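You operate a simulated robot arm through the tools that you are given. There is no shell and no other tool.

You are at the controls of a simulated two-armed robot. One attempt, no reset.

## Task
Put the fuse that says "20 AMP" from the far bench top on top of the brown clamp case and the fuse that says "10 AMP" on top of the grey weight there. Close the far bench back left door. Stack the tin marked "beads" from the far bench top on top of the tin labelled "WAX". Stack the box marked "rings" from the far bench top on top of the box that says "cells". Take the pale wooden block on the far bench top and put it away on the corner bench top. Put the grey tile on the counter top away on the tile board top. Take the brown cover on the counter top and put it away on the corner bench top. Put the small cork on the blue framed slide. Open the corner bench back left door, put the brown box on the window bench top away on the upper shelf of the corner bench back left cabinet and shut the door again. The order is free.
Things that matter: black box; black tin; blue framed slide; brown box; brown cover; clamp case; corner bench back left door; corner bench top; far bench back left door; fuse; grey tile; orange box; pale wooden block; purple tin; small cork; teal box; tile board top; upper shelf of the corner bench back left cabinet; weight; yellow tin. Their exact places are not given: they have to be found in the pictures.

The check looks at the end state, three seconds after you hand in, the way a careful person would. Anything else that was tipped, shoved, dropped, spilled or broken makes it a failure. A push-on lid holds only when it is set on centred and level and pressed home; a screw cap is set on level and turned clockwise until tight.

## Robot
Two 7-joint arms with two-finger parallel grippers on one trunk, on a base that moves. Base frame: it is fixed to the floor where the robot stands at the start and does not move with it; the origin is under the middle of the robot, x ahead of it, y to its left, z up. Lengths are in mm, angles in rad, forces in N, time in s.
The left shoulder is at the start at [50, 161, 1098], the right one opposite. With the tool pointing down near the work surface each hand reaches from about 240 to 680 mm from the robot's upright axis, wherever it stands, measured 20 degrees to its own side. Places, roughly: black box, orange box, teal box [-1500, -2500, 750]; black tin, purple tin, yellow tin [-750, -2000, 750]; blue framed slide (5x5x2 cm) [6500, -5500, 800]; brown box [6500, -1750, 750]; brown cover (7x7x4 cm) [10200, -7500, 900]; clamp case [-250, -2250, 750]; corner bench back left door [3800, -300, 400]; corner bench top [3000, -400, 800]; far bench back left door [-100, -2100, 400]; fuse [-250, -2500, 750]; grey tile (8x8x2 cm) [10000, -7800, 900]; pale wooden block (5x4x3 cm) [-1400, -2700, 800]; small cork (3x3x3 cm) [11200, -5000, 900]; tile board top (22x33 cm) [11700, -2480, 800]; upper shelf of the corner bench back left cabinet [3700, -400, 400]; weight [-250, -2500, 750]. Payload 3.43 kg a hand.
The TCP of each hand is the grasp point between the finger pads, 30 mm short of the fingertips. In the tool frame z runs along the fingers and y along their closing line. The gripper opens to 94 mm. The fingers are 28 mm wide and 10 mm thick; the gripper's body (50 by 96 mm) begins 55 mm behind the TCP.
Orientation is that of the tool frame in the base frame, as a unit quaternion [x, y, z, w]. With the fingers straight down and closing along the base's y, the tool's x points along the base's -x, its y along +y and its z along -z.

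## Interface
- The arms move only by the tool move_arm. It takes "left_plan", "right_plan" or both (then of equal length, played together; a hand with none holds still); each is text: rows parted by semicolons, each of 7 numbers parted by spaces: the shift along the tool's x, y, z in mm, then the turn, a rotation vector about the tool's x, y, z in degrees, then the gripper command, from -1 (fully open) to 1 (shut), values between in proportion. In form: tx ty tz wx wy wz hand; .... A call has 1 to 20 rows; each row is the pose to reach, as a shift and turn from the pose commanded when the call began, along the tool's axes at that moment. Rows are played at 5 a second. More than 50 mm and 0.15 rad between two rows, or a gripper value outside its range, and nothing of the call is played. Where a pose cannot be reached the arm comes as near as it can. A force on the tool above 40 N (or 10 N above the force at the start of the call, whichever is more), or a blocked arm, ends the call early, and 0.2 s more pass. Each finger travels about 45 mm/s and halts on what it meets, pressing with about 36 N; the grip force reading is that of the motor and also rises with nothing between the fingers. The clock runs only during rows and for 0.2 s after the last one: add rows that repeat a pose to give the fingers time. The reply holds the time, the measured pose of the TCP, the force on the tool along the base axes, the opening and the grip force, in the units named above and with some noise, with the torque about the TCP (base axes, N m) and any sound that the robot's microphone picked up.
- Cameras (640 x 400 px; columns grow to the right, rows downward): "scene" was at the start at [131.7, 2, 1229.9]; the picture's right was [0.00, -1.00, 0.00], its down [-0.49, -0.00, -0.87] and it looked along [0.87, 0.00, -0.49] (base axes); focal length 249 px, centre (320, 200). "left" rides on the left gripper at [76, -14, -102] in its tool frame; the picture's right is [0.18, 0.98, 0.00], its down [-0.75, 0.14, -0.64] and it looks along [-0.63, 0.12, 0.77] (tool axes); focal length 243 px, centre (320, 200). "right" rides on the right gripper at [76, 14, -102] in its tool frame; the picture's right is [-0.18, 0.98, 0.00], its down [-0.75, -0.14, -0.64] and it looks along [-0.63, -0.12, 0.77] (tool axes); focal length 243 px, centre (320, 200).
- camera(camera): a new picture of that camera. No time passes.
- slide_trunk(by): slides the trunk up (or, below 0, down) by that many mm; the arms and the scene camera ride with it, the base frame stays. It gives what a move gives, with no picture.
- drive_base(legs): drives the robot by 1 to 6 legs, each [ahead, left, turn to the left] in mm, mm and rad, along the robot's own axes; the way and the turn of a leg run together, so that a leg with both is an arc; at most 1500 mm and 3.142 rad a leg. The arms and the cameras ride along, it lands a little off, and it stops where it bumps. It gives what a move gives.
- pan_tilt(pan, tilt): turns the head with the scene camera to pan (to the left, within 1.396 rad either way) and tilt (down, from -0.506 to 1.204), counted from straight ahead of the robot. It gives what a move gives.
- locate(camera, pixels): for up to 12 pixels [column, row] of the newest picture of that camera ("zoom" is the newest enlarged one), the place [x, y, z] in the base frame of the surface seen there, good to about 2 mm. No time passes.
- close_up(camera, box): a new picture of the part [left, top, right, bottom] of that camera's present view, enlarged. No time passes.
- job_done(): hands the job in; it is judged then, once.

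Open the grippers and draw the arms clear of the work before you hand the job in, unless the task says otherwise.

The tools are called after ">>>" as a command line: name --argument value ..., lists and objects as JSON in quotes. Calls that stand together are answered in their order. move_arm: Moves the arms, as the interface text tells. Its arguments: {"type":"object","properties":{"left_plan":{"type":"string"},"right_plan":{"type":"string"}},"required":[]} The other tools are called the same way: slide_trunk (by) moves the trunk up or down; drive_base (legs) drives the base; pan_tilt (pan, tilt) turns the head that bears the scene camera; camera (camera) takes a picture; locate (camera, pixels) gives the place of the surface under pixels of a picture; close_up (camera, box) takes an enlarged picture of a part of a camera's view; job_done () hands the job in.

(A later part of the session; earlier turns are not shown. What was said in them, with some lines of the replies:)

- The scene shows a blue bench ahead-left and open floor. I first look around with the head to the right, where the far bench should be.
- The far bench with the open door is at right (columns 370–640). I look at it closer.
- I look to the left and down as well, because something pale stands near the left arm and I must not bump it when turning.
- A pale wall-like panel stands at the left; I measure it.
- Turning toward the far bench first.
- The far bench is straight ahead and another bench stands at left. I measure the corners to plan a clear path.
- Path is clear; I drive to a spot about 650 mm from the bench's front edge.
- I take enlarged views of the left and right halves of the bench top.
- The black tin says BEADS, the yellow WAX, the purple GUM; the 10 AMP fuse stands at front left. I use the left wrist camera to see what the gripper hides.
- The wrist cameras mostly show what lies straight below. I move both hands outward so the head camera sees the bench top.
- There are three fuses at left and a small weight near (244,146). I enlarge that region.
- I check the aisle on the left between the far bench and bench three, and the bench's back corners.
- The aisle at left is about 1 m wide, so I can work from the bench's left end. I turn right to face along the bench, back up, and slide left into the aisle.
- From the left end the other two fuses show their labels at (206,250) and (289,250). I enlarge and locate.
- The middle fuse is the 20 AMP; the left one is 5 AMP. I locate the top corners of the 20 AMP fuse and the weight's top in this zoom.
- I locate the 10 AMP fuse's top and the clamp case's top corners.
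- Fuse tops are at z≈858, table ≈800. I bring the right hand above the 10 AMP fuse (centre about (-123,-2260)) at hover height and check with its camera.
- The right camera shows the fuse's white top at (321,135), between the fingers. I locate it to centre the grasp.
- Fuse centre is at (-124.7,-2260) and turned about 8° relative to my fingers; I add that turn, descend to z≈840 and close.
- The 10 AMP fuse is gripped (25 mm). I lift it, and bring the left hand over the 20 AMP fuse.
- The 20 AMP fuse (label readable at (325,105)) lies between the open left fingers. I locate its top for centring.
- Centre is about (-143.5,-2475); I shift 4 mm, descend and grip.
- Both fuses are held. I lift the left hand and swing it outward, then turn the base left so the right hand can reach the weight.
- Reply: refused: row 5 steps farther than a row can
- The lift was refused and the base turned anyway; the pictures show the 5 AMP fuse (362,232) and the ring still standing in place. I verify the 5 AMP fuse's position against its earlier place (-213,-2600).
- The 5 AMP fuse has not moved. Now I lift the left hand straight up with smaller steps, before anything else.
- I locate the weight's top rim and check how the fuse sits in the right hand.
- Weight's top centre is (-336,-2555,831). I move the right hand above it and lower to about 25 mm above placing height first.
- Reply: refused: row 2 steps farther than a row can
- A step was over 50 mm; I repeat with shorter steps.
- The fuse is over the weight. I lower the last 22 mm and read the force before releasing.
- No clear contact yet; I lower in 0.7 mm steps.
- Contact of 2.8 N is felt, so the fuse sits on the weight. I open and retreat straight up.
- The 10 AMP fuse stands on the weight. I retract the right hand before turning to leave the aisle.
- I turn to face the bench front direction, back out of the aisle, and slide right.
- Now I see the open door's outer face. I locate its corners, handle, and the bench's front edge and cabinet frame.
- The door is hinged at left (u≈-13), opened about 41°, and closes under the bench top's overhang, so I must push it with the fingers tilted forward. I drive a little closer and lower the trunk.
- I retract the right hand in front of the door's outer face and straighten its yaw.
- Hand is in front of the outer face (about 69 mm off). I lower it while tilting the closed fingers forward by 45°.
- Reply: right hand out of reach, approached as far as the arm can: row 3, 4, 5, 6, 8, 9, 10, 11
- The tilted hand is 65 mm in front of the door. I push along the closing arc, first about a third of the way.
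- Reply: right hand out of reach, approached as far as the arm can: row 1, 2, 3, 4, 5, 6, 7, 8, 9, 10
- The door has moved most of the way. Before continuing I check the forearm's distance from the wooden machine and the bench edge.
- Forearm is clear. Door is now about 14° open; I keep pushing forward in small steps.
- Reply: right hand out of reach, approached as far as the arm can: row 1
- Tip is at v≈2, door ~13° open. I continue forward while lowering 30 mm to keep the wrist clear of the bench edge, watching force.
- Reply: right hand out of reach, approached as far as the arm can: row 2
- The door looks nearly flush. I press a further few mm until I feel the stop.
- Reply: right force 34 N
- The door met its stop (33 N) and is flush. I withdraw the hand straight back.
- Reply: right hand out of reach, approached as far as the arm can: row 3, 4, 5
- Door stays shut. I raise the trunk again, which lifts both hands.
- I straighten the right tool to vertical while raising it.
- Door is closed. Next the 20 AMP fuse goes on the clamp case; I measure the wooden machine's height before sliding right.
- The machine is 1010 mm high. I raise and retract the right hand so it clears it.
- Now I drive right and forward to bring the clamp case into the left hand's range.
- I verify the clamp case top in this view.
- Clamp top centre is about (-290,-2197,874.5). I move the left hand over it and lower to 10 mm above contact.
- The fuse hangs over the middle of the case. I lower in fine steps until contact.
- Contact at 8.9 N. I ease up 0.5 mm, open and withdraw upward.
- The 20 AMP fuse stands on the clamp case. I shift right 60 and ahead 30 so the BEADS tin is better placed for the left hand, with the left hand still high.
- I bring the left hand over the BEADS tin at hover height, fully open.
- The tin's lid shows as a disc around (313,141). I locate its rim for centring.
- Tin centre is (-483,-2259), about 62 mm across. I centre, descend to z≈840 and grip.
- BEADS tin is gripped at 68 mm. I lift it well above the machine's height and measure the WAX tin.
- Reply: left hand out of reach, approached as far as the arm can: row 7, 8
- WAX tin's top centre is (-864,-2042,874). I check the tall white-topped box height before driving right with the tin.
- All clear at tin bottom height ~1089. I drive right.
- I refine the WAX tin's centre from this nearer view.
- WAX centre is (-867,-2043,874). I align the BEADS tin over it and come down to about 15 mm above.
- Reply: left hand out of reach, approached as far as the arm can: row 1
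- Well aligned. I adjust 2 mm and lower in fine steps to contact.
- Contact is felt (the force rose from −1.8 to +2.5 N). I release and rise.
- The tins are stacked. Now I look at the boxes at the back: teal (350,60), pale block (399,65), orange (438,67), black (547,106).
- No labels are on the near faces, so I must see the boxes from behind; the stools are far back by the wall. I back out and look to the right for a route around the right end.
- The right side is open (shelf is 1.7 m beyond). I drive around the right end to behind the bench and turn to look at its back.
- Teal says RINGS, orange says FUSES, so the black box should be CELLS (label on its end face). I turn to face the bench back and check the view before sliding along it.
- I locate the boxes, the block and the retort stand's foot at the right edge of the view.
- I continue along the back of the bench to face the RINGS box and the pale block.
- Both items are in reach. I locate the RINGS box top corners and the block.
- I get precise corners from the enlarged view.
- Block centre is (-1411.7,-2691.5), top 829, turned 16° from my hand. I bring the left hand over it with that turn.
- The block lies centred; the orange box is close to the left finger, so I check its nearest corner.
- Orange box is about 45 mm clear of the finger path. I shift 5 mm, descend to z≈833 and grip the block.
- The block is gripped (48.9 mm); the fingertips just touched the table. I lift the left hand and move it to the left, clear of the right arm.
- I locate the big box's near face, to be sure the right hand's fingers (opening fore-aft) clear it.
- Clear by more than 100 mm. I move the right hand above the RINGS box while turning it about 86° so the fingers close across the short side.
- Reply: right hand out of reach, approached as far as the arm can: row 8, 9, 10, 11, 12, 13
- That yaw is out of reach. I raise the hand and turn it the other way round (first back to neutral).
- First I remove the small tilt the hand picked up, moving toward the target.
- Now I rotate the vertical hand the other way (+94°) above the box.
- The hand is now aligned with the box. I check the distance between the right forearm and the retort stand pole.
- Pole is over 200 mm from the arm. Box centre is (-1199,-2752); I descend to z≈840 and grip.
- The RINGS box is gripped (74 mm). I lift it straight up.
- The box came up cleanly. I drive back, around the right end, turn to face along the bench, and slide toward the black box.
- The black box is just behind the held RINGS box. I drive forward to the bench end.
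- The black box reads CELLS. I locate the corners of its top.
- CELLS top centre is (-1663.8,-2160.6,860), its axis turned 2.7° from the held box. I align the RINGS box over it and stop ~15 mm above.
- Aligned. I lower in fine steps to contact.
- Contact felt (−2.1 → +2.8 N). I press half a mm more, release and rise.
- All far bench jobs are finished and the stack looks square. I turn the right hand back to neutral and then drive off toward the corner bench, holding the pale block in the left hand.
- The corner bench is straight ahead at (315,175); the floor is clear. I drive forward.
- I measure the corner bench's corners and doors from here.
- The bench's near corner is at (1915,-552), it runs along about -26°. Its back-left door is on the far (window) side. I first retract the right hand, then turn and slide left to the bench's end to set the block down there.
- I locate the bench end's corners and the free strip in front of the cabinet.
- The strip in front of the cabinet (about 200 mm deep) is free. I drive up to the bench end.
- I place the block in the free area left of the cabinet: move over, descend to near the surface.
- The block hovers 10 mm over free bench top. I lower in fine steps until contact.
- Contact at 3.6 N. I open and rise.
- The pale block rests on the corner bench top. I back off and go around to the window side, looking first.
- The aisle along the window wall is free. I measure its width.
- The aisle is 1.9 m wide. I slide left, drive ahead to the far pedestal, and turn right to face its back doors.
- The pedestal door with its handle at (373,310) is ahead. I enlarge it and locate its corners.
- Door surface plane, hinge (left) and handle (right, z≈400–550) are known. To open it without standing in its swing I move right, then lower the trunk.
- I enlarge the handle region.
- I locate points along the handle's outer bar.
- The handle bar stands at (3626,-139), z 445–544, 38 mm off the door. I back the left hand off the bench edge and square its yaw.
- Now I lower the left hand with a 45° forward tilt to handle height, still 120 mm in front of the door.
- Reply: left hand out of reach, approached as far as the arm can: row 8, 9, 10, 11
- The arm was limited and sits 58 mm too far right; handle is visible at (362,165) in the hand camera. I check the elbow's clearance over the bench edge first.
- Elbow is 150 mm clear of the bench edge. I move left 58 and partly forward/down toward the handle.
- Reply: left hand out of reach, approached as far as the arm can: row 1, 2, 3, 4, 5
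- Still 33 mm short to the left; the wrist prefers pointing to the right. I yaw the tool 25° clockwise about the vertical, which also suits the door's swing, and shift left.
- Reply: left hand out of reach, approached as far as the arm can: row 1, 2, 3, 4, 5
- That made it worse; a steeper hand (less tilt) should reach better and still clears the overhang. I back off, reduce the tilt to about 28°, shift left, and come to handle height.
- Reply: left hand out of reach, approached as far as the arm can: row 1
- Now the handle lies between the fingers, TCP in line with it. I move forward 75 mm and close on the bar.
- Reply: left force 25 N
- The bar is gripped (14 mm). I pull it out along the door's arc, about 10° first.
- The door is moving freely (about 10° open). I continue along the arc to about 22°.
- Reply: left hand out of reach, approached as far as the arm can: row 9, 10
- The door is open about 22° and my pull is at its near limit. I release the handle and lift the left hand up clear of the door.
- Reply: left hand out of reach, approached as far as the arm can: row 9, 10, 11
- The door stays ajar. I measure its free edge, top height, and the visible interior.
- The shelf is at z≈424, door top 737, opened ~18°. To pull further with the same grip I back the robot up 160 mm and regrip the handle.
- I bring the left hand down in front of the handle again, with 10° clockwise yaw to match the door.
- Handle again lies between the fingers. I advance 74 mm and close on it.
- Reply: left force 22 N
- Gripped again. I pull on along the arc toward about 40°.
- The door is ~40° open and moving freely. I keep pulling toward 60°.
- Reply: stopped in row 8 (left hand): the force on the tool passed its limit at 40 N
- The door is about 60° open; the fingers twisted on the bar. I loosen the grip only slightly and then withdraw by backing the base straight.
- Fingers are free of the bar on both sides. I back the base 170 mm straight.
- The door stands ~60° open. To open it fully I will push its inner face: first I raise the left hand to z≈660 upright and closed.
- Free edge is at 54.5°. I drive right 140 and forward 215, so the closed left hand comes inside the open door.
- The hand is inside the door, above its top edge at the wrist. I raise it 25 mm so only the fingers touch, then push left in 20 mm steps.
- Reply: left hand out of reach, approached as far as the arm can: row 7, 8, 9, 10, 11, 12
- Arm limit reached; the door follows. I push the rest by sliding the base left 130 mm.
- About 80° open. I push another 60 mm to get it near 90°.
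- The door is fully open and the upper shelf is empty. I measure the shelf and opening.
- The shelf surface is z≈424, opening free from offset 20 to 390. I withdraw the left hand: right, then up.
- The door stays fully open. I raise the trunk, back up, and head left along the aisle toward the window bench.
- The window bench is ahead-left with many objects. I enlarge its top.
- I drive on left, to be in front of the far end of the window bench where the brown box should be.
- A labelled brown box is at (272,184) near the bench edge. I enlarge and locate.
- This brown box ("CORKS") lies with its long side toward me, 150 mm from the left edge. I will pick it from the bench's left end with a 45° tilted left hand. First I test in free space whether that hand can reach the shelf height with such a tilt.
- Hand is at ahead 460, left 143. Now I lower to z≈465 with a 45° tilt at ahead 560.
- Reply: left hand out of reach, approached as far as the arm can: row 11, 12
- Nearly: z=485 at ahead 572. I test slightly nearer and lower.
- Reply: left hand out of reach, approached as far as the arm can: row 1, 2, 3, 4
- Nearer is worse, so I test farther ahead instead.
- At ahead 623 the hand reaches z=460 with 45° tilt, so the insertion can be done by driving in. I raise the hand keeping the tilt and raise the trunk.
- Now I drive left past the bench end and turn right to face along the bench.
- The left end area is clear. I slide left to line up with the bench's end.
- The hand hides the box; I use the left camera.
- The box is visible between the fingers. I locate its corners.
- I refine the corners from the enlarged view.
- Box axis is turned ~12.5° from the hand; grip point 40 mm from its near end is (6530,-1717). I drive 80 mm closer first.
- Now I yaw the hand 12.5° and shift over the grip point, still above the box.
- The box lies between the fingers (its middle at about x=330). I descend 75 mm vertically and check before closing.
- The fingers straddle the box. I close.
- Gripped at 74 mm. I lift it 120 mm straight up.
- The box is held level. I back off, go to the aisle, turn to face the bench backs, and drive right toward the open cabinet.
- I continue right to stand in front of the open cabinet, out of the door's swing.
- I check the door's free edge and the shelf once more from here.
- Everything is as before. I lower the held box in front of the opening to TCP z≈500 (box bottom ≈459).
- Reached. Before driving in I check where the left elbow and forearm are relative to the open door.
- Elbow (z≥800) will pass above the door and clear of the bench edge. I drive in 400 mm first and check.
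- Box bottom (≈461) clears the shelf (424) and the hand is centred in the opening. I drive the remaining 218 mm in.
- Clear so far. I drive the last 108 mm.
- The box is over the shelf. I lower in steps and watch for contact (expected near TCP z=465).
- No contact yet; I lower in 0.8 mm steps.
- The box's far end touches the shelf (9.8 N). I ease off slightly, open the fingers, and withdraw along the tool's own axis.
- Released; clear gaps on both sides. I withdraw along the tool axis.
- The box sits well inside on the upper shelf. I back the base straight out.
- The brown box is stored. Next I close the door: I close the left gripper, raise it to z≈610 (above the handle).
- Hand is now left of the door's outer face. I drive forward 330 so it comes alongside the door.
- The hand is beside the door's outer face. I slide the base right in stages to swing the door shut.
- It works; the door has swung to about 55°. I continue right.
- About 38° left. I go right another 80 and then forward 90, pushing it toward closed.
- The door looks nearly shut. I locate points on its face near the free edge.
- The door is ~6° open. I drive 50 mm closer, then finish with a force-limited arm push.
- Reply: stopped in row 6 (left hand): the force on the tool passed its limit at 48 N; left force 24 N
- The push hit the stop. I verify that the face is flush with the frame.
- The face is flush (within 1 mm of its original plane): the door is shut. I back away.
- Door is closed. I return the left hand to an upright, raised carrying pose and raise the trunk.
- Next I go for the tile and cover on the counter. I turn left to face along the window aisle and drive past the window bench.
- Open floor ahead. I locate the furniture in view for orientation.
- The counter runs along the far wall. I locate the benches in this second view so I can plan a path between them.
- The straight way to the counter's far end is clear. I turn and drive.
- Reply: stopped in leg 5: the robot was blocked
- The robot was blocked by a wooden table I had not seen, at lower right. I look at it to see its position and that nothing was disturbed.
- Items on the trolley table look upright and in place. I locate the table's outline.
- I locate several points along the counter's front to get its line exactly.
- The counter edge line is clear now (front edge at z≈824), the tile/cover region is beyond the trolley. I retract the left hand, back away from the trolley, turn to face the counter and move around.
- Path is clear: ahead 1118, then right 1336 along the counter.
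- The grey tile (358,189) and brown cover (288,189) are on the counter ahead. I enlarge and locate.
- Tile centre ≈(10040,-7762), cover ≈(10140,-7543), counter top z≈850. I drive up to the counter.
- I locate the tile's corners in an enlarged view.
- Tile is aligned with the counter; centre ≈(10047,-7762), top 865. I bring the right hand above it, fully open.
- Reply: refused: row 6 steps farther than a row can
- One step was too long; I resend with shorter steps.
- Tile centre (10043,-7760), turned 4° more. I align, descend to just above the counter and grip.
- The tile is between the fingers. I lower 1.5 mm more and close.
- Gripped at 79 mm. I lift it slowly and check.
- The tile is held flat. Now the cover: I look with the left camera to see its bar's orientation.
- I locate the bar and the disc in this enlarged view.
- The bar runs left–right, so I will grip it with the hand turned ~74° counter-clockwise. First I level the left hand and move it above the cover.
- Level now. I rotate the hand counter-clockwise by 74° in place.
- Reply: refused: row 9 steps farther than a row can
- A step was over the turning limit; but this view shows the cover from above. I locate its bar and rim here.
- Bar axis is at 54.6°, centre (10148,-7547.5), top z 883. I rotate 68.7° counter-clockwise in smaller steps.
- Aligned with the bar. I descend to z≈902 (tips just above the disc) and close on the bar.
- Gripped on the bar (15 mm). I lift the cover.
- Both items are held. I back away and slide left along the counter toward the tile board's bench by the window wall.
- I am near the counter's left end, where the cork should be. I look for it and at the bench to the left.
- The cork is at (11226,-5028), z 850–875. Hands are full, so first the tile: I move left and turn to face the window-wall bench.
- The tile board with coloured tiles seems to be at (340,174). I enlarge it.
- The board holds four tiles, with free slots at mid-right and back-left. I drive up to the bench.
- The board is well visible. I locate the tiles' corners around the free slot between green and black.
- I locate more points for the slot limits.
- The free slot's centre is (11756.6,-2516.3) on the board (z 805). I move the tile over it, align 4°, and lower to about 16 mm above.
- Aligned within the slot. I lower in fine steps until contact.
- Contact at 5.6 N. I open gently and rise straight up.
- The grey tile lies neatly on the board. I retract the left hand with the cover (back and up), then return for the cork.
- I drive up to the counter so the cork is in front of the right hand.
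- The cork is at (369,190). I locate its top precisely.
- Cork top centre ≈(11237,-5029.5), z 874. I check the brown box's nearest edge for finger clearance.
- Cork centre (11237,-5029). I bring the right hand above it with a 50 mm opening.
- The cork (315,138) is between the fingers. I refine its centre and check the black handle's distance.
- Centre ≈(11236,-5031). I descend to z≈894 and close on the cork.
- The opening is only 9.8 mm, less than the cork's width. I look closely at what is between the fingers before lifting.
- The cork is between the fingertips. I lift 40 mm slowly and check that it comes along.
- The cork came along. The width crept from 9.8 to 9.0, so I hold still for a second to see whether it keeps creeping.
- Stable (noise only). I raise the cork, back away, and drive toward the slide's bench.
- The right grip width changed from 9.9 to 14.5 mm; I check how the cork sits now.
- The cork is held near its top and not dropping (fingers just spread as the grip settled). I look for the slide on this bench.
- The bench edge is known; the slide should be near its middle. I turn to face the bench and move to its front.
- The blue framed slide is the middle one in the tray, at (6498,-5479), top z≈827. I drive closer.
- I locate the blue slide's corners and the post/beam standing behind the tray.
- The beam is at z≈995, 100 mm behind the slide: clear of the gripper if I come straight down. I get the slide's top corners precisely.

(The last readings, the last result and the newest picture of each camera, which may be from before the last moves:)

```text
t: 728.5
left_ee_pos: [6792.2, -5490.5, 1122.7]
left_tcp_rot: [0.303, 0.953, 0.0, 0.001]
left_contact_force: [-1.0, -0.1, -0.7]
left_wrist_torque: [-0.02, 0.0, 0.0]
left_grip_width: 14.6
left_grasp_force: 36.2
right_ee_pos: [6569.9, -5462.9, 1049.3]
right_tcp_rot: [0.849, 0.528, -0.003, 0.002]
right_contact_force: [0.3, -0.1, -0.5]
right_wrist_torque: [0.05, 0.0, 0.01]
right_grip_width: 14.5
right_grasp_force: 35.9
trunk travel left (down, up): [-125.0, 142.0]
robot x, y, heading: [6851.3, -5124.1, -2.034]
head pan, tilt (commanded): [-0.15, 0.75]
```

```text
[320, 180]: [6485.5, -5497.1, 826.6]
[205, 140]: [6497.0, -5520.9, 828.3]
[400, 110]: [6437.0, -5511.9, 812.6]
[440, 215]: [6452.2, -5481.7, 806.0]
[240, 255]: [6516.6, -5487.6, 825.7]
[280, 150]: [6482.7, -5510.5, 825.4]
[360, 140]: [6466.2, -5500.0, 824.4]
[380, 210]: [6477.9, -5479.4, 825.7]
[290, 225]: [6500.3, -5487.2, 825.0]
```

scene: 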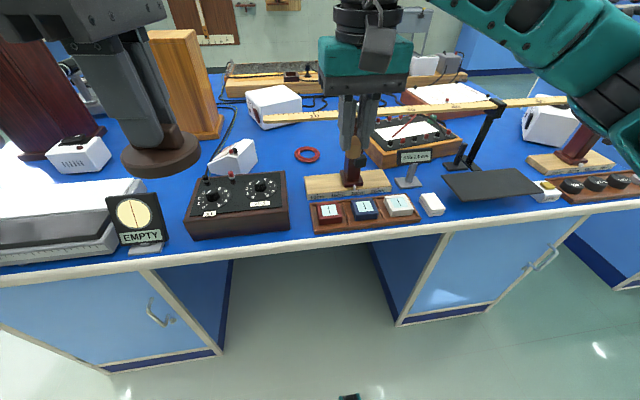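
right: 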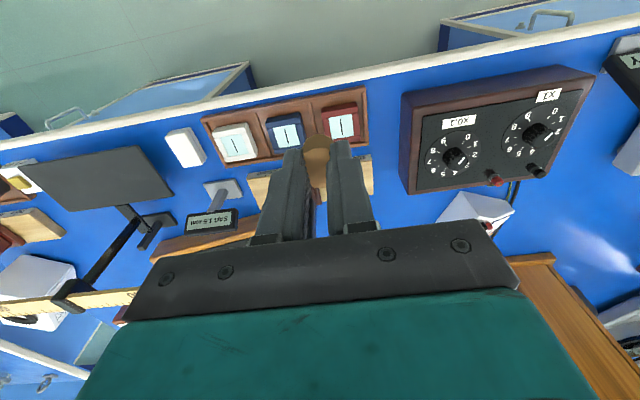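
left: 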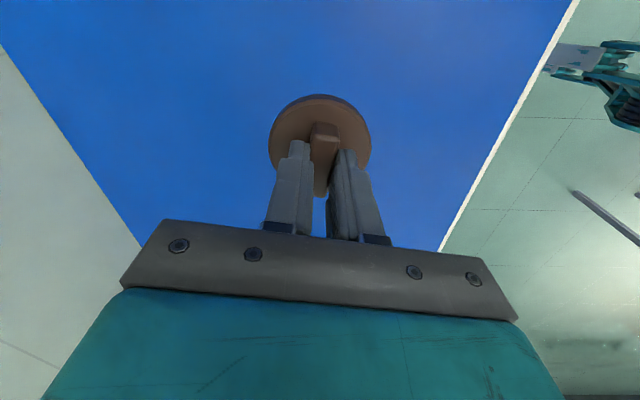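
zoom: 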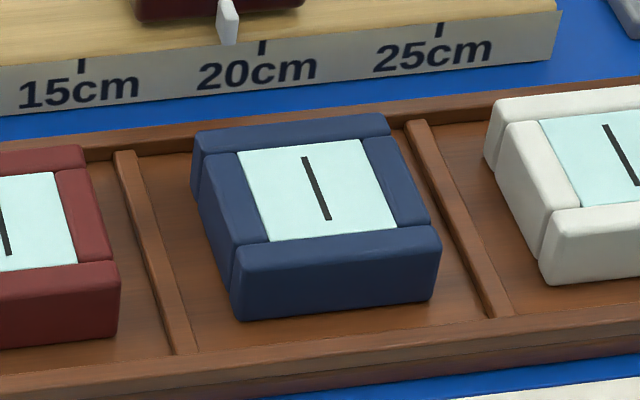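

Glass centre of the blue slide is (6484,-5494), z≈825.5. I bring the cork above it and down to ~30 mm over the glass.

>>> move_arm --right_plan "-22 -21 0 0 0 0 1; -44 -42 0 0 0 0 1; -66 -63.3 0 0 0 0 1; -66 -63.3 45 0 0 0 1; -66 -63.3 90 0 0 0 1; -66 -63.3 130 0 0 0 1; -66 -63.3 149 0 0 0 1; -66 -63.3 149 0 0 0 1"

>>> camera --camera "right"

>>> close_up --camera "scene" --box '[310, 120, 430, 230]'

```text
t: 730.3
left_ee_pos: [6793.0, -5489.0, 1122.7]
left_tcp_rot: [0.302, 0.953, 0.0, 0.001]
left_contact_force: [0.3, -0.9, 0.0]
left_wrist_torque: [0.0, 0.02, -0.01]
left_grip_width: 14.9
left_grasp_force: 35.8
right_ee_pos: [6483.1, -5493.4, 900.1]
right_tcp_rot: [0.85, 0.528, -0.002, 0.001]
right_contact_force: [0.6, -0.3, 0.1]
right_wrist_torque: [0.0, 0.0, 0.01]
right_grip_width: 14.3
right_grasp_force: 36.6
trunk travel left (down, up): [-125.0, 142.0]
robot x, y, heading: [6858.2, -5130.4, -2.029]
head pan, tilt (commanded): [-0.15, 0.75]
```

```text
taken
```

right: 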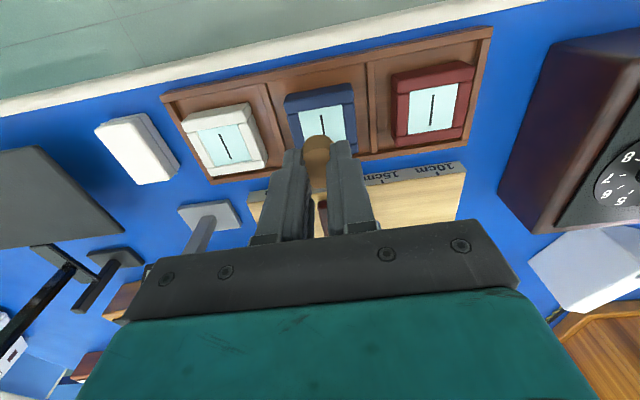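

```text
3.64 times, centred on (370, 175) of scene
```

zoom: 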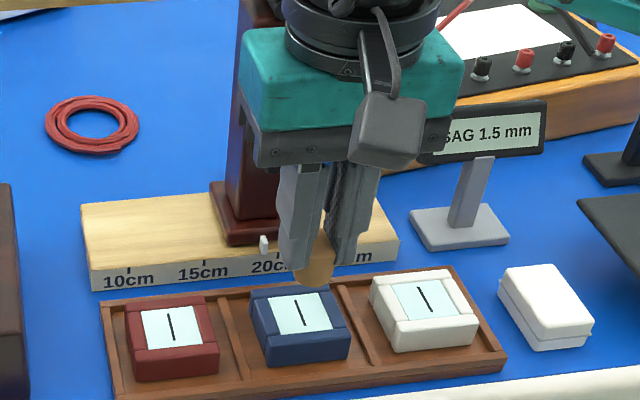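

I lower another 24 mm and check again.

>>> move_arm --right_plan "0 0 12 0 0 0 1; 0 0 22 0 0 0 1; 0 0 24 0 0 0 1; 0 0 24 0 0 0 1"

>>> close_up --camera "scene" --box '[320, 150, 420, 230]'

>>> close_up --camera "right" --box '[250, 80, 390, 200]'

```text
t: 731.3
left_ee_pos: [6792.7, -5489.2, 1122.7]
left_tcp_rot: [0.302, 0.953, -0.001, 0.0]
left_contact_force: [0.0, -0.1, 0.2]
left_wrist_torque: [0.02, 0.02, 0.05]
left_grip_width: 14.7
left_grasp_force: 36.1
right_ee_pos: [6482.6, -5494.0, 875.0]
right_tcp_rot: [0.849, 0.529, -0.001, 0.001]
right_contact_force: [0.1, 0.3, 0.4]
right_wrist_torque: [-0.01, 0.0, 0.0]
right_grip_width: 14.7
right_grasp_force: 36.1
trunk travel left (down, up): [-125.0, 142.0]
robot x, y, heading: [6853.9, -5129.3, -2.034]
head pan, tilt (commanded): [-0.15, 0.75]
```

```text
5.00 times, centred on (370, 190) of scene
```

zoom: 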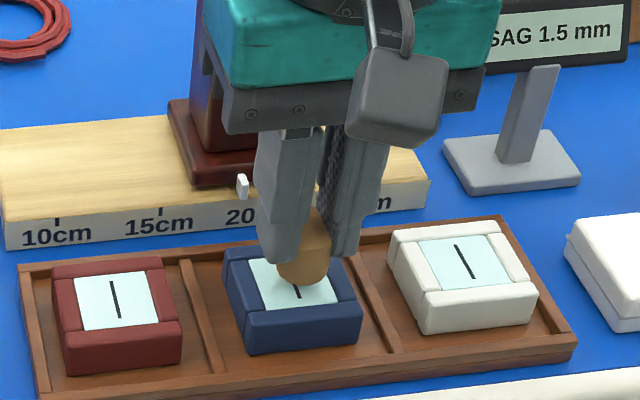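

```text
3.33 times, centred on (320, 140) of right
```

zoom: 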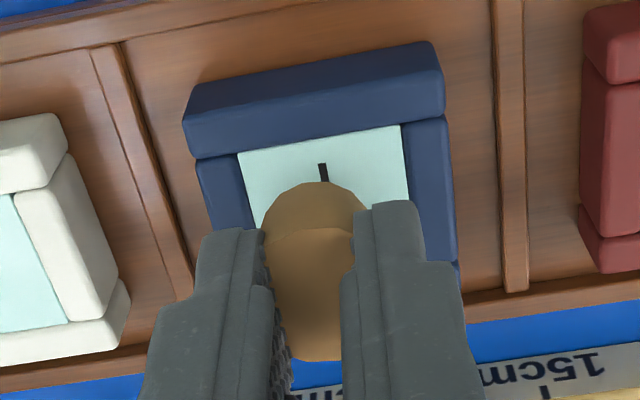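

The cork is right over the glass; I shift 2.5 mm left and lower in fine steps to contact.

>>> move_arm --right_plan "0 2.5 2.5 0 0 0 1; 0 2.5 4.5 0 0 0 1; 0 2.5 5.7 0 0 0 1; 0 2.5 6.6 0 0 0 1; 0 2.5 6.6 0 0 0 1"

>>> close_up --camera "scene" --box '[320, 150, 420, 230]'

```text
t: 732.5
left_ee_pos: [6792.8, -5489.7, 1123.9]
left_tcp_rot: [0.302, 0.953, 0.0, 0.001]
left_contact_force: [0.1, 0.3, -0.9]
left_wrist_torque: [-0.02, 0.01, 0.0]
left_grip_width: 14.7
left_grasp_force: 36.3
right_ee_pos: [6485.8, -5496.7, 869.4]
right_tcp_rot: [0.85, 0.527, -0.002, 0.001]
right_contact_force: [1.1, 0.1, 0.3]
right_wrist_torque: [0.01, -0.03, 0.01]
right_grip_width: 14.7
right_grasp_force: 36.5
trunk travel left (down, up): [-125.0, 142.0]
robot x, y, heading: [6856.9, -5129.1, -2.035]
head pan, tilt (commanded): [-0.15, 0.75]
```

```text
5.00 times, centred on (370, 190) of scene
```

zoom: 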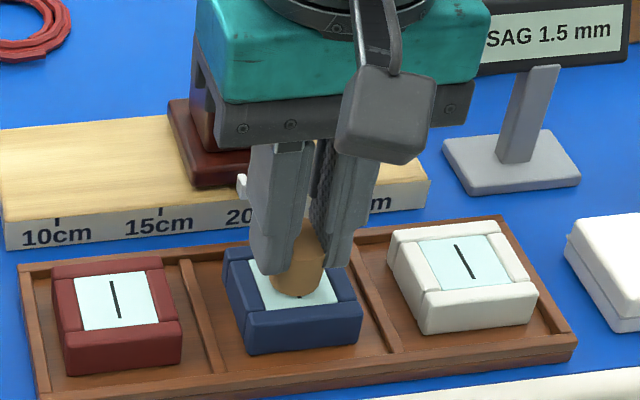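

Still no contact; I lower in 0.6 mm steps.

>>> move_arm --right_plan "0 0 0.6 0 0 0 1; 0 0 1.2 0 0 0 1; 0 0 1.2 0 0 0 1"

>>> move_arm --right_plan "0 0 0.6 0 0 0 1; 0 0 1.2 0 0 0 1; 0 0 1.2 0 0 0 1"

```text
t: 733.3
left_ee_pos: [6793.9, -5489.0, 1122.0]
left_tcp_rot: [0.302, 0.953, 0.0, 0.0]
left_contact_force: [-0.1, -0.5, 0.2]
left_wrist_torque: [0.02, 0.0, 0.0]
left_grip_width: 14.7
left_grasp_force: 36.3
right_ee_pos: [6485.7, -5495.0, 869.0]
right_tcp_rot: [0.85, 0.527, -0.003, 0.003]
right_contact_force: [0.7, -0.9, 4.3]
right_wrist_torque: [-0.03, 0.01, 0.02]
right_grip_width: 14.0
right_grasp_force: 36.1
trunk travel left (down, up): [-125.0, 142.0]
robot x, y, heading: [6853.7, -5129.9, -2.034]
head pan, tilt (commanded): [-0.15, 0.75]
```

```text
t: 734.1
left_ee_pos: [6793.6, -5488.1, 1122.8]
left_tcp_rot: [0.302, 0.953, 0.0, 0.001]
left_contact_force: [-0.3, -0.1, 1.1]
left_wrist_torque: [0.01, -0.01, 0.03]
left_grip_width: 14.9
left_grasp_force: 36.2
right_ee_pos: [6485.2, -5497.0, 868.2]
right_tcp_rot: [0.849, 0.528, -0.003, 0.004]
right_contact_force: [-0.4, 0.2, 11.1]
right_wrist_torque: [-0.01, -0.05, 0.01]
right_grip_width: 13.9
right_grasp_force: 36.2
trunk travel left (down, up): [-125.0, 142.0]
robot x, y, heading: [6853.8, -5130.1, -2.032]
head pan, tilt (commanded): [-0.15, 0.75]
```

Contact is firm (11 N). I ease up 0.8 mm and open gradually, then rise.

>>> move_arm --right_plan "0 0 -0.8 0 0 0 1; 0 0 -0.8 0 0 0 0.6; 0 0 -0.8 0 0 0 0.4; 0 0 -0.8 0 0 0 0.2; 0 0 -0.8 0 0 0 0; 0 0 -0.8 0 0 0 0; 0 0 -0.8 0 0 0 0"

>>> close_up --camera "scene" --box '[320, 150, 420, 230]'

>>> close_up --camera "right" --box '[250, 80, 390, 200]'

```text
t: 735.7
left_ee_pos: [6792.0, -5489.2, 1123.1]
left_tcp_rot: [0.302, 0.953, 0.0, 0.0]
left_contact_force: [-0.1, 0.1, 0.7]
left_wrist_torque: [0.04, 0.01, 0.01]
left_grip_width: 15.0
left_grasp_force: 36.2
right_ee_pos: [6486.5, -5494.8, 866.9]
right_tcp_rot: [0.849, 0.528, -0.002, 0.002]
right_contact_force: [0.3, 0.1, 0.1]
right_wrist_torque: [0.01, 0.03, 0.02]
right_grip_width: 47.0
right_grasp_force: 0.0
trunk travel left (down, up): [-125.0, 142.0]
robot x, y, heading: [6854.5, -5132.5, -2.037]
head pan, tilt (commanded): [-0.15, 0.75]
```

```text
5.00 times, centred on (370, 190) of scene
```

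zoom: 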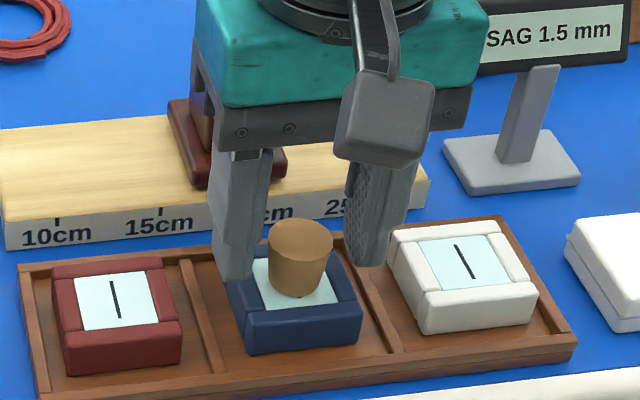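

```text
3.33 times, centred on (320, 140) of right
```

zoom: 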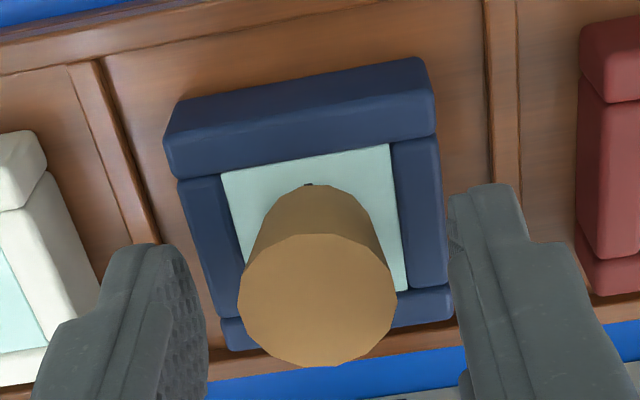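

The cork stands on the blue slide, fingers clear. I rise straight up.

>>> move_arm --right_plan "0 0 -10 0 0 0 0; 0 0 -30 0 0 0 0; 0 0 -70 0 0 0 0; 0 0 -110 0 0 0 0; 0 0 -150 0 0 0 0; 0 0 -190 0 0 0 0; 40 -10 -200 0 0 0 0; 80 -20 -200 0 0 0 0; 120 -30 -200 0 0 0 0"

>>> close_up --camera "scene" --box '[290, 140, 450, 240]'

```text
t: 737.7
left_ee_pos: [6793.3, -5489.0, 1124.0]
left_tcp_rot: [0.302, 0.953, 0.0, 0.001]
left_contact_force: [0.4, 0.2, -0.9]
left_wrist_torque: [0.02, -0.01, 0.03]
left_grip_width: 14.9
left_grasp_force: 35.9
right_ee_pos: [6512.3, -5373.9, 1067.1]
right_tcp_rot: [0.85, 0.527, -0.002, 0.001]
right_contact_force: [0.6, -0.3, 0.0]
right_wrist_torque: [-0.02, 0.01, 0.02]
right_grip_width: 47.1
right_grasp_force: 0.1
trunk travel left (down, up): [-125.0, 142.0]
robot x, y, heading: [6855.3, -5129.9, -2.03]
head pan, tilt (commanded): [-0.15, 0.75]
```

```text
4.00 times, centred on (370, 190) of scene
```

zoom: 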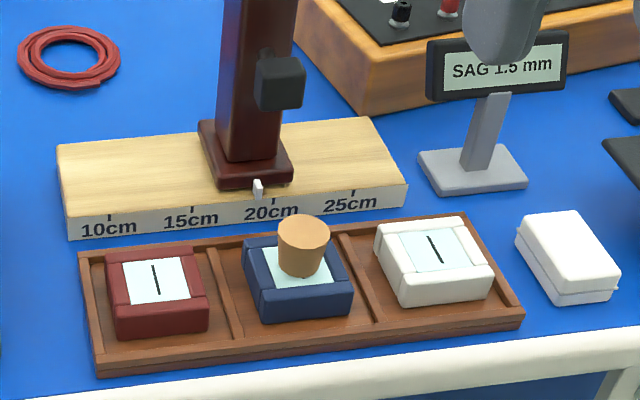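

The cork is in place. Finally the cover goes to the corner bench: I back off, turn and drive down the corridor toward it.

>>> drive_base --legs '[[-500, 0, 0], [0, 0, -1.674], [1400, 0, 0], [1400, 0, 0]]'

>>> pan_tilt --pan 0.0 --tilt 0.3

>>> camera --camera "scene"

```text
t: 757.9
left_ee_pos: [4393.4, -3030.1, 1122.4]
left_tcp_rot: [0.914, 0.406, -0.001, 0.001]
left_contact_force: [0.0, -0.2, 0.5]
left_wrist_torque: [-0.02, 0.0, 0.02]
left_grip_width: 15.1
left_grasp_force: 35.8
right_ee_pos: [4542.7, -2766.1, 1066.7]
right_tcp_rot: [0.958, -0.286, -0.002, -0.001]
right_contact_force: [0.0, 0.5, 0.6]
right_wrist_torque: [-0.01, 0.03, 0.0]
right_grip_width: 46.8
right_grasp_force: 0.1
trunk travel left (down, up): [-125.0, 142.0]
robot x, y, heading: [4742.1, -3140.8, 2.561]
head pan, tilt (commanded): [-0.15, 0.75]
```

```text
t: 758.8
left_ee_pos: [4393.4, -3030.8, 1123.2]
left_tcp_rot: [0.913, 0.407, -0.001, 0.0]
left_contact_force: [0.3, 0.0, -0.7]
left_wrist_torque: [0.02, 0.01, 0.01]
left_grip_width: 14.8
left_grasp_force: 35.7
right_ee_pos: [4542.5, -2764.3, 1067.0]
right_tcp_rot: [0.959, -0.285, -0.003, -0.001]
right_contact_force: [0.3, 1.1, -0.3]
right_wrist_torque: [0.01, 0.0, -0.04]
right_grip_width: 47.1
right_grasp_force: 0.0
trunk travel left (down, up): [-125.0, 142.0]
robot x, y, heading: [4744.2, -3133.9, 2.555]
head pan, tilt (commanded): [0.0, 0.3]
```

```text
taken
```

scene: 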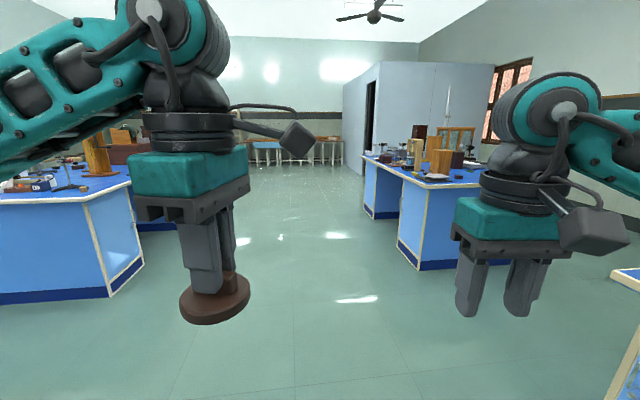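

The corner bench is ahead at right. I locate its edge and look at its top.

>>> locate --camera "scene" --pixels '[[430, 187], [366, 158], [425, 268], [368, 212], [480, 183], [400, 170], [110, 295], [415, 172]]'

>>> close_up --camera "scene" --box '[350, 120, 500, 200]'

```text
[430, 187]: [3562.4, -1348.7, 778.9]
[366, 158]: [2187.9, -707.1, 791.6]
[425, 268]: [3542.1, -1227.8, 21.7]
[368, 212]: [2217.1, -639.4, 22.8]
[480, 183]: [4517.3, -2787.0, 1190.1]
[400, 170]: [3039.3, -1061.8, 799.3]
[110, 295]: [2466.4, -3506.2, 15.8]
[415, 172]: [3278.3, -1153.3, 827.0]
```

```text
4.27 times, centred on (425, 160) of scene
```

zoom: 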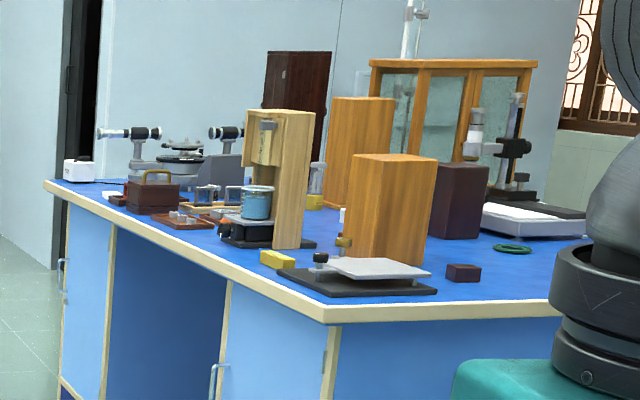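

There is free space at the bench's near end. I locate a few surface points and objects there.

>>> locate --camera "zoom" --pixels '[[490, 295], [540, 280], [463, 270], [512, 248], [435, 290], [325, 305], [545, 240], [480, 250], [590, 240], [400, 310], [560, 295], [450, 282]]'

```text
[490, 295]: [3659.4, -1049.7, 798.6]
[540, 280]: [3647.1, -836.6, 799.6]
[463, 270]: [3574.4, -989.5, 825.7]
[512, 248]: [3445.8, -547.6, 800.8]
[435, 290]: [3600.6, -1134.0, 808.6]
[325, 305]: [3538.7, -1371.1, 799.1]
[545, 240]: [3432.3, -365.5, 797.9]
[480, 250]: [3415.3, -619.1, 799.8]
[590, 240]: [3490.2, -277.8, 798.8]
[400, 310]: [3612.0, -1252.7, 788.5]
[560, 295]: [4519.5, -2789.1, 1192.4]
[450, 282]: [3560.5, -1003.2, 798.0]
```

A spot near (3674,-850) is free. I drive into the gap between the two benches, facing the corner bench's end.

>>> drive_base --legs '[[0, 0, 0.15], [1240, 0, 0], [0, -860, 0], [0, -860, 0]]'

>>> pan_tilt --pan 0.15 --tilt 0.6

>>> camera --camera "scene"

```text
t: 780.8
left_ee_pos: [3975.9, -1003.9, 1122.9]
left_tcp_rot: [0.88, 0.474, -0.001, 0.0]
left_contact_force: [0.1, 0.0, 0.0]
left_wrist_torque: [0.02, 0.03, -0.01]
left_grip_width: 15.3
left_grasp_force: 35.8
right_ee_pos: [4082.6, -719.1, 1066.8]
right_tcp_rot: [0.977, -0.212, -0.003, 0.0]
right_contact_force: [1.2, -0.1, 0.0]
right_wrist_torque: [0.01, 0.02, 0.0]
right_grip_width: 47.1
right_grasp_force: 0.0
trunk travel left (down, up): [-125.0, 142.0]
robot x, y, heading: [4340.3, -1053.8, 2.711]
head pan, tilt (commanded): [0.0, 0.3]
```

```text
t: 781.6
left_ee_pos: [3975.7, -1003.8, 1123.2]
left_tcp_rot: [0.88, 0.475, -0.001, 0.001]
left_contact_force: [0.0, -0.3, -0.2]
left_wrist_torque: [0.01, 0.01, 0.0]
left_grip_width: 15.0
left_grasp_force: 35.7
right_ee_pos: [4084.1, -718.8, 1067.0]
right_tcp_rot: [0.977, -0.211, -0.003, 0.0]
right_contact_force: [0.1, 1.2, -1.0]
right_wrist_torque: [0.02, -0.02, 0.01]
right_grip_width: 47.1
right_grasp_force: 0.0
trunk travel left (down, up): [-125.0, 142.0]
robot x, y, heading: [4337.2, -1056.0, 2.712]
head pan, tilt (commanded): [0.15, 0.6]
```

```text
taken
```

scene: 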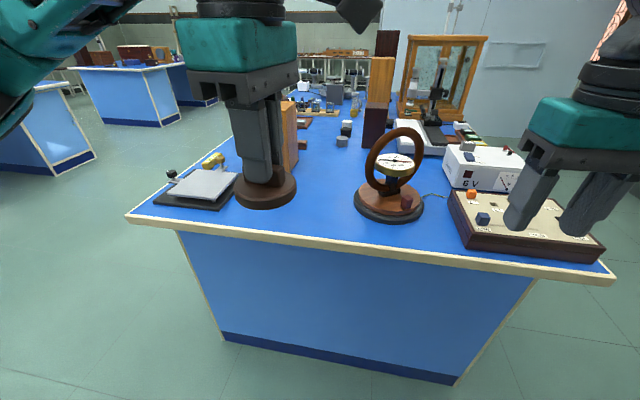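

I locate free surface between the plate and the tangent galvanometer.

>>> locate --camera "scene" --pixels '[[310, 225], [325, 205], [320, 180], [357, 205], [388, 215], [237, 210], [200, 205], [232, 185], [303, 145], [290, 170], [130, 218], [345, 230]]'

>>> close_up --camera "scene" --box '[130, 110, 450, 270]'

```text
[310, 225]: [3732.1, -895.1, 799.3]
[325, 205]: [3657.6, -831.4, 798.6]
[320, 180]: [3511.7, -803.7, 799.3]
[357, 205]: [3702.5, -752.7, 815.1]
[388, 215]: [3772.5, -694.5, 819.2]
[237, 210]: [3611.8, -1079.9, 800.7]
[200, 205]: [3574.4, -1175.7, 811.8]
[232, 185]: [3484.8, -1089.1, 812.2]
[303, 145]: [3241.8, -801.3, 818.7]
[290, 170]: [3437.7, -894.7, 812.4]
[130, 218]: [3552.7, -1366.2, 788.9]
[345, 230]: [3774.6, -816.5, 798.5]
```

```text
2.00 times, centred on (290, 190) of scene
```

zoom: 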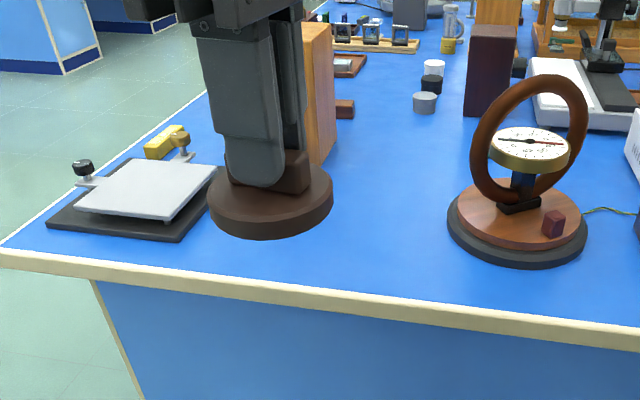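

I will set the cover at about (3665,-885), clear of everything. First I retract the right hand away from the galvanometer.

>>> move_arm --right_plan "40 -10 -20 0 0 0 0; 80 -20 -40 0 0 0 0; 120 -30 -60 0 0 0 0; 140 -60 -80 0 0 0 0; 140 -60 -80 0 0 0 0"

>>> drive_base --legs '[[230, 0, 0]]'

>>> pan_tilt --pan 0.15 --tilt 0.8

>>> camera --camera "scene"

>>> camera --camera "left"

```text
t: 782.8
left_ee_pos: [3975.4, -1004.3, 1123.6]
left_tcp_rot: [0.88, 0.475, 0.0, 0.0]
left_contact_force: [-0.5, 1.2, -0.5]
left_wrist_torque: [0.02, -0.05, 0.01]
left_grip_width: 14.5
left_grasp_force: 35.6
right_ee_pos: [4235.3, -721.6, 1146.3]
right_tcp_rot: [0.977, -0.211, -0.002, 0.0]
right_contact_force: [0.1, -0.8, 0.2]
right_wrist_torque: [0.01, -0.02, -0.03]
right_grip_width: 47.0
right_grasp_force: 0.1
trunk travel left (down, up): [-125.0, 142.0]
robot x, y, heading: [4338.8, -1057.4, 2.714]
head pan, tilt (commanded): [0.15, 0.6]
```

```text
t: 784.5
left_ee_pos: [3767.7, -907.8, 1122.1]
left_tcp_rot: [0.88, 0.474, 0.0, 0.001]
left_contact_force: [-0.6, 0.3, 0.4]
left_wrist_torque: [0.07, -0.02, -0.02]
left_grip_width: 15.0
left_grasp_force: 36.5
right_ee_pos: [4028.5, -625.6, 1145.6]
right_tcp_rot: [0.978, -0.211, -0.002, -0.001]
right_contact_force: [0.8, -0.2, -0.1]
right_wrist_torque: [0.0, -0.01, -0.01]
right_grip_width: 47.2
right_grasp_force: 0.0
trunk travel left (down, up): [-125.0, 142.0]
robot x, y, heading: [4131.7, -956.7, 2.708]
head pan, tilt (commanded): [0.15, 0.6]
```

```text
t: 785.2
left_ee_pos: [3767.9, -907.3, 1123.7]
left_tcp_rot: [0.88, 0.475, -0.001, 0.001]
left_contact_force: [-1.0, -0.4, 0.1]
left_wrist_torque: [0.0, 0.02, 0.04]
left_grip_width: 14.7
left_grasp_force: 35.1
right_ee_pos: [4027.6, -626.1, 1145.5]
right_tcp_rot: [0.977, -0.211, -0.003, -0.001]
right_contact_force: [-0.5, 0.7, 0.6]
right_wrist_torque: [-0.02, 0.01, 0.02]
right_grip_width: 46.9
right_grasp_force: 0.1
trunk travel left (down, up): [-125.0, 142.0]
robot x, y, heading: [4129.3, -957.8, 2.709]
head pan, tilt (commanded): [0.15, 0.799]
```

```text
taken
```

scene: 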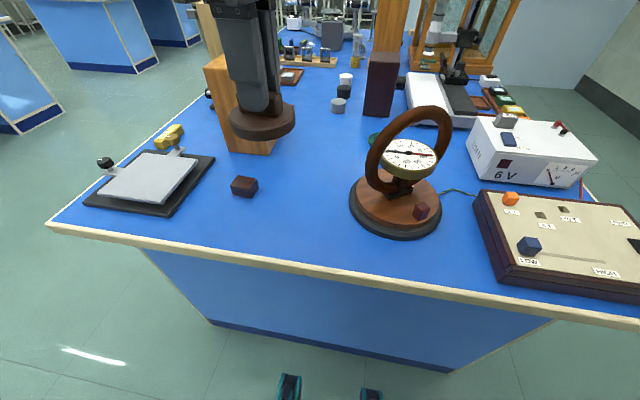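

```text
taken
```

left: 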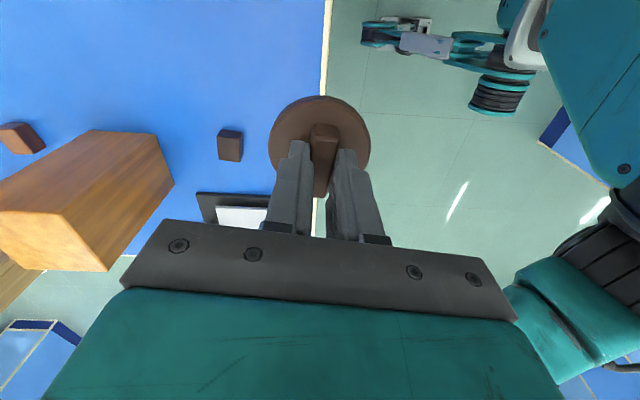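

Clear view: dark cube at (244,187), galvanometer at (398,205). The free spot in between is near (305,200); I locate it.

>>> locate --camera "scene" --pixels '[[305, 200], [310, 215], [295, 185], [258, 187], [350, 205], [300, 170], [340, 245], [263, 195]]'

```text
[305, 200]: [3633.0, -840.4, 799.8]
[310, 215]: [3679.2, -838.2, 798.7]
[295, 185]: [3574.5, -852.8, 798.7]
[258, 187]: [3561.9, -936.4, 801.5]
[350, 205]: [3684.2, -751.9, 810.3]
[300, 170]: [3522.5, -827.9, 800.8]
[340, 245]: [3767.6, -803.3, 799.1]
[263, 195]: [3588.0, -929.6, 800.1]
```

I place the cover at (3640,-850). I move over and descend to ~28 mm above the surface.

>>> move_arm --left_plan "-7 -46 0 0 0 0 1; -15 -92 0 0 0 0 1; -22.3 -138.4 0 0 0 0 1; -22.3 -138.4 45 0 0 0 1; -22.3 -138.4 90 0 0 0 1; -22.3 -138.4 135 0 0 0 1; -22.3 -138.4 180 0 0 0 1; -22.3 -138.4 225 0 0 0 1; -22.3 -138.4 244 0 0 0 1; -22.3 -138.4 244 0 0 0 1"

>>> camera --camera "scene"

```text
t: 787.4
left_ee_pos: [3641.1, -849.8, 879.4]
left_tcp_rot: [0.881, 0.474, 0.0, 0.001]
left_contact_force: [0.7, -0.6, 0.1]
left_wrist_torque: [-0.04, -0.03, -0.02]
left_grip_width: 14.7
left_grasp_force: 36.0
right_ee_pos: [4028.4, -626.5, 1145.3]
right_tcp_rot: [0.977, -0.212, -0.002, -0.001]
right_contact_force: [-0.2, -0.5, -0.8]
right_wrist_torque: [-0.03, 0.02, -0.03]
right_grip_width: 47.2
right_grasp_force: 0.0
trunk travel left (down, up): [-125.0, 142.0]
robot x, y, heading: [4134.3, -959.3, 2.709]
head pan, tilt (commanded): [0.15, 0.799]
```

```text
taken
```

scene: 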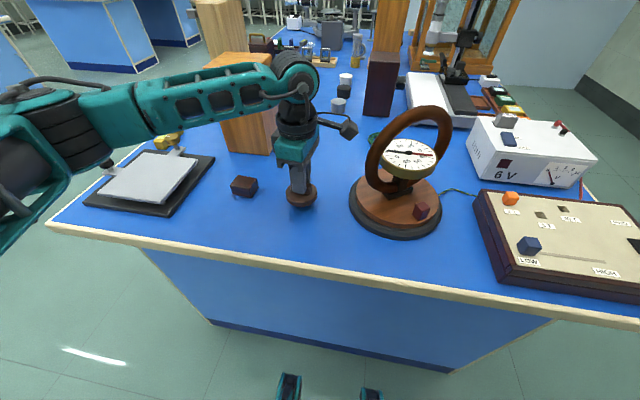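

The wrist camera bracket is near the galvanometer ring; I measure the ring before lowering further.

>>> locate --camera "scene" --pixels '[[369, 165], [374, 145], [390, 122], [370, 180], [347, 128], [355, 205], [302, 195]]'

>>> close_up --camera "scene" --box '[260, 90, 460, 250]'

```text
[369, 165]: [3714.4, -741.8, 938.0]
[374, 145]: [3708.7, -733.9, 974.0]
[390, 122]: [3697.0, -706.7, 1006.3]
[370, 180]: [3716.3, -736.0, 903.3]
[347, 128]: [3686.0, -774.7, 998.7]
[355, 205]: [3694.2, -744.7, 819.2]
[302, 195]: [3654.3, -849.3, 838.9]
```

```text
2.50 times, centred on (360, 170) of scene
```

zoom: 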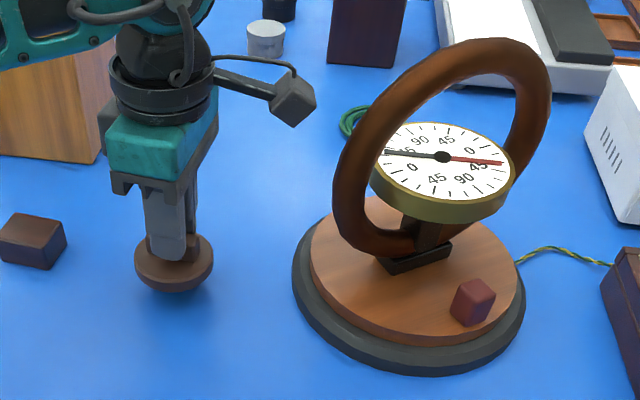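

About 30 mm clearance, and I only move vertically. I lower to contact (expected near TCP z≈852).

>>> move_arm --left_plan "0 0 10 0 0 0 1; 0 0 18 0 0 0 1; 0 0 23 0 0 0 1; 0 0 25.5 0 0 0 1; 0 0 26.5 0 0 0 1; 0 0 26.5 0 0 0 1"

```text
t: 788.8
left_ee_pos: [3638.8, -851.0, 852.0]
left_tcp_rot: [0.881, 0.474, 0.0, 0.001]
left_contact_force: [0.7, 0.4, -0.9]
left_wrist_torque: [0.01, -0.02, 0.01]
left_grip_width: 14.7
left_grasp_force: 35.9
right_ee_pos: [4028.5, -626.2, 1146.0]
right_tcp_rot: [0.977, -0.211, -0.002, 0.0]
right_contact_force: [-0.2, 0.0, 0.1]
right_wrist_torque: [0.0, 0.01, -0.02]
right_grip_width: 47.0
right_grasp_force: 0.1
trunk travel left (down, up): [-125.0, 142.0]
robot x, y, heading: [4132.7, -955.9, 2.713]
head pan, tilt (commanded): [0.15, 0.799]
```

>>> move_arm --left_plan "0 0 0.6 0 0 0 1; 0 0 1.2 0 0 0 1; 0 0 1.8 0 0 0 1; 0 0 1.8 0 0 0 1"

```text
t: 789.8
left_ee_pos: [3640.0, -850.7, 851.7]
left_tcp_rot: [0.881, 0.474, -0.001, 0.0]
left_contact_force: [0.0, -0.1, 7.6]
left_wrist_torque: [-0.16, 0.01, 0.01]
left_grip_width: 15.0
left_grasp_force: 35.9
right_ee_pos: [4029.0, -626.5, 1146.5]
right_tcp_rot: [0.977, -0.211, -0.003, -0.001]
right_contact_force: [-0.3, 0.1, 0.6]
right_wrist_torque: [-0.03, 0.01, 0.01]
right_grip_width: 46.8
right_grasp_force: 0.1
trunk travel left (down, up): [-125.0, 142.0]
robot x, y, heading: [4128.6, -957.2, 2.71]
head pan, tilt (commanded): [0.15, 0.799]
```

The cover is on the bench (7.6 N contact). I ease off, open, and rise straight up.

>>> move_arm --left_plan "0 0 -0.6 0 0 0 0.6; 0 0 -0.6 0 0 0 0.3; 0 0 -0.6 0 0 0 0.1; 0 0 -0.6 0 0 0 0.1; 0 0 -20 0 0 0 0.1; 0 0 -60 0 0 0 0.1; 0 0 -105 0 0 0 0.1; 0 0 -150 0 0 0 0.1; 0 0 -195 0 0 0 0.1; 0 0 -240 0 0 0 0.1; 0 0 -265 0 0 0 0.1"

>>> camera --camera "scene"

```text
t: 792.2
left_ee_pos: [3640.7, -850.0, 1116.3]
left_tcp_rot: [0.881, 0.474, 0.0, 0.002]
left_contact_force: [0.4, -0.5, 0.5]
left_wrist_torque: [-0.04, -0.01, 0.01]
left_grip_width: 42.4
left_grasp_force: 0.0
right_ee_pos: [4028.2, -627.1, 1146.0]
right_tcp_rot: [0.977, -0.211, -0.003, -0.001]
right_contact_force: [0.2, 0.0, -0.9]
right_wrist_torque: [-0.03, -0.02, 0.0]
right_grip_width: 47.0
right_grasp_force: 0.0
trunk travel left (down, up): [-125.0, 142.0]
robot x, y, heading: [4130.8, -954.9, 2.705]
head pan, tilt (commanded): [0.15, 0.799]
```

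```text
taken
```

scene: 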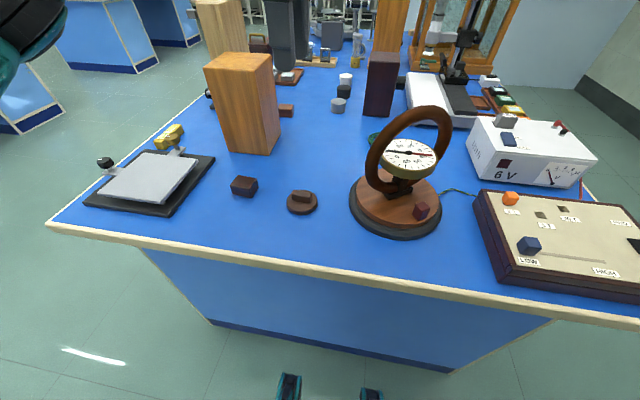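

The cover rests on the corner bench top. I open both grippers and back the robot away from the bench.

>>> drive_base --legs '[[-240, 0, 0]]'

>>> move_arm --left_plan "40 0 0 0 0 0 -0.5; 60 0 0 0 0 0 -1; 60 0 0 0 0 0 -1; 60 0 0 0 0 0 -1" --right_plan "0 0 0 0 0 0 -0.5; 0 0 0 0 0 0 -1; 0 0 0 0 0 0 -1; 0 0 0 0 0 0 -1"

>>> camera --camera "scene"

```text
t: 794.0
left_ee_pos: [3860.6, -951.8, 1116.7]
left_tcp_rot: [0.88, 0.475, -0.002, 0.001]
left_contact_force: [0.6, -0.3, -0.1]
left_wrist_torque: [0.01, 0.0, 0.0]
left_grip_width: 42.2
left_grasp_force: 0.0
right_ee_pos: [4247.9, -728.4, 1147.6]
right_tcp_rot: [0.977, -0.211, -0.002, 0.0]
right_contact_force: [0.5, -0.5, -0.1]
right_wrist_torque: [-0.01, 0.03, -0.02]
right_grip_width: 46.8
right_grasp_force: 0.1
trunk travel left (down, up): [-125.0, 142.0]
robot x, y, heading: [4351.0, -1058.3, 2.709]
head pan, tilt (commanded): [0.15, 0.799]
```

```text
t: 795.0
left_ee_pos: [3893.4, -900.8, 1116.7]
left_tcp_rot: [0.88, 0.475, -0.001, 0.0]
left_contact_force: [-0.5, -0.2, -0.6]
left_wrist_torque: [0.04, 0.0, -0.01]
left_grip_width: 94.0
left_grasp_force: 0.1
right_ee_pos: [4248.8, -728.5, 1146.3]
right_tcp_rot: [0.977, -0.211, -0.003, -0.001]
right_contact_force: [0.2, -0.8, -0.5]
right_wrist_torque: [-0.02, 0.0, 0.01]
right_grip_width: 94.2
right_grasp_force: 0.1
trunk travel left (down, up): [-125.0, 142.0]
robot x, y, heading: [4352.7, -1058.9, 2.713]
head pan, tilt (commanded): [0.15, 0.799]
```

```text
taken
```

scene: 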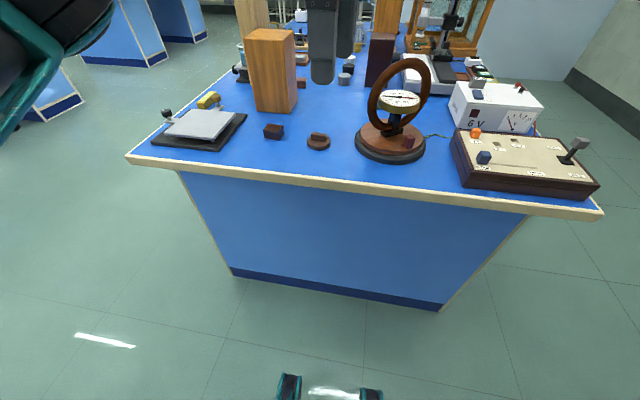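

Everything is placed, both doors were seen shut, the grippers are open and the arms are clear of the work. I hand the job in.

>>> job_done

```text
The job is handed in.
```

I finished every part of the job and handed it in. Each placement and both closed doors looked right in the pictures taken just after I did them. I did not go back for a second look at the far bench or the corner bench door before handing in.

**One thing to know:** while driving to the counter, the base bumped a wooden trolley table I had not seen and was stopped by it. Everything on the table was upright and looked in place. I had no earlier picture to compare with, so I can't rule out a small shift.

- **Fuses:** the "20 AMP" fuse is on the clamp case and the "10 AMP" fuse is on the 500 g weight.
- **Far bench back left door:** it is closed against its stop.
- **Tins:** "beads" is on top of "WAX".
- **Boxes:** "rings" is on top of "cells".
- **Pale wooden block:** it is on the corner bench top, near the end facing the far bench.
- **Grey tile:** it is in the free slot on the tile board, between the green and black tiles.
- **Brown cover:** it is on the corner bench top, near the end facing the window bench.
- **Small cork:** it stands on the glass of the blue framed slide.
- **Brown box:** I took the one labelled "CORKS". It is on the upper shelf of the corner bench back left cabinet, and that door is shut and flush.
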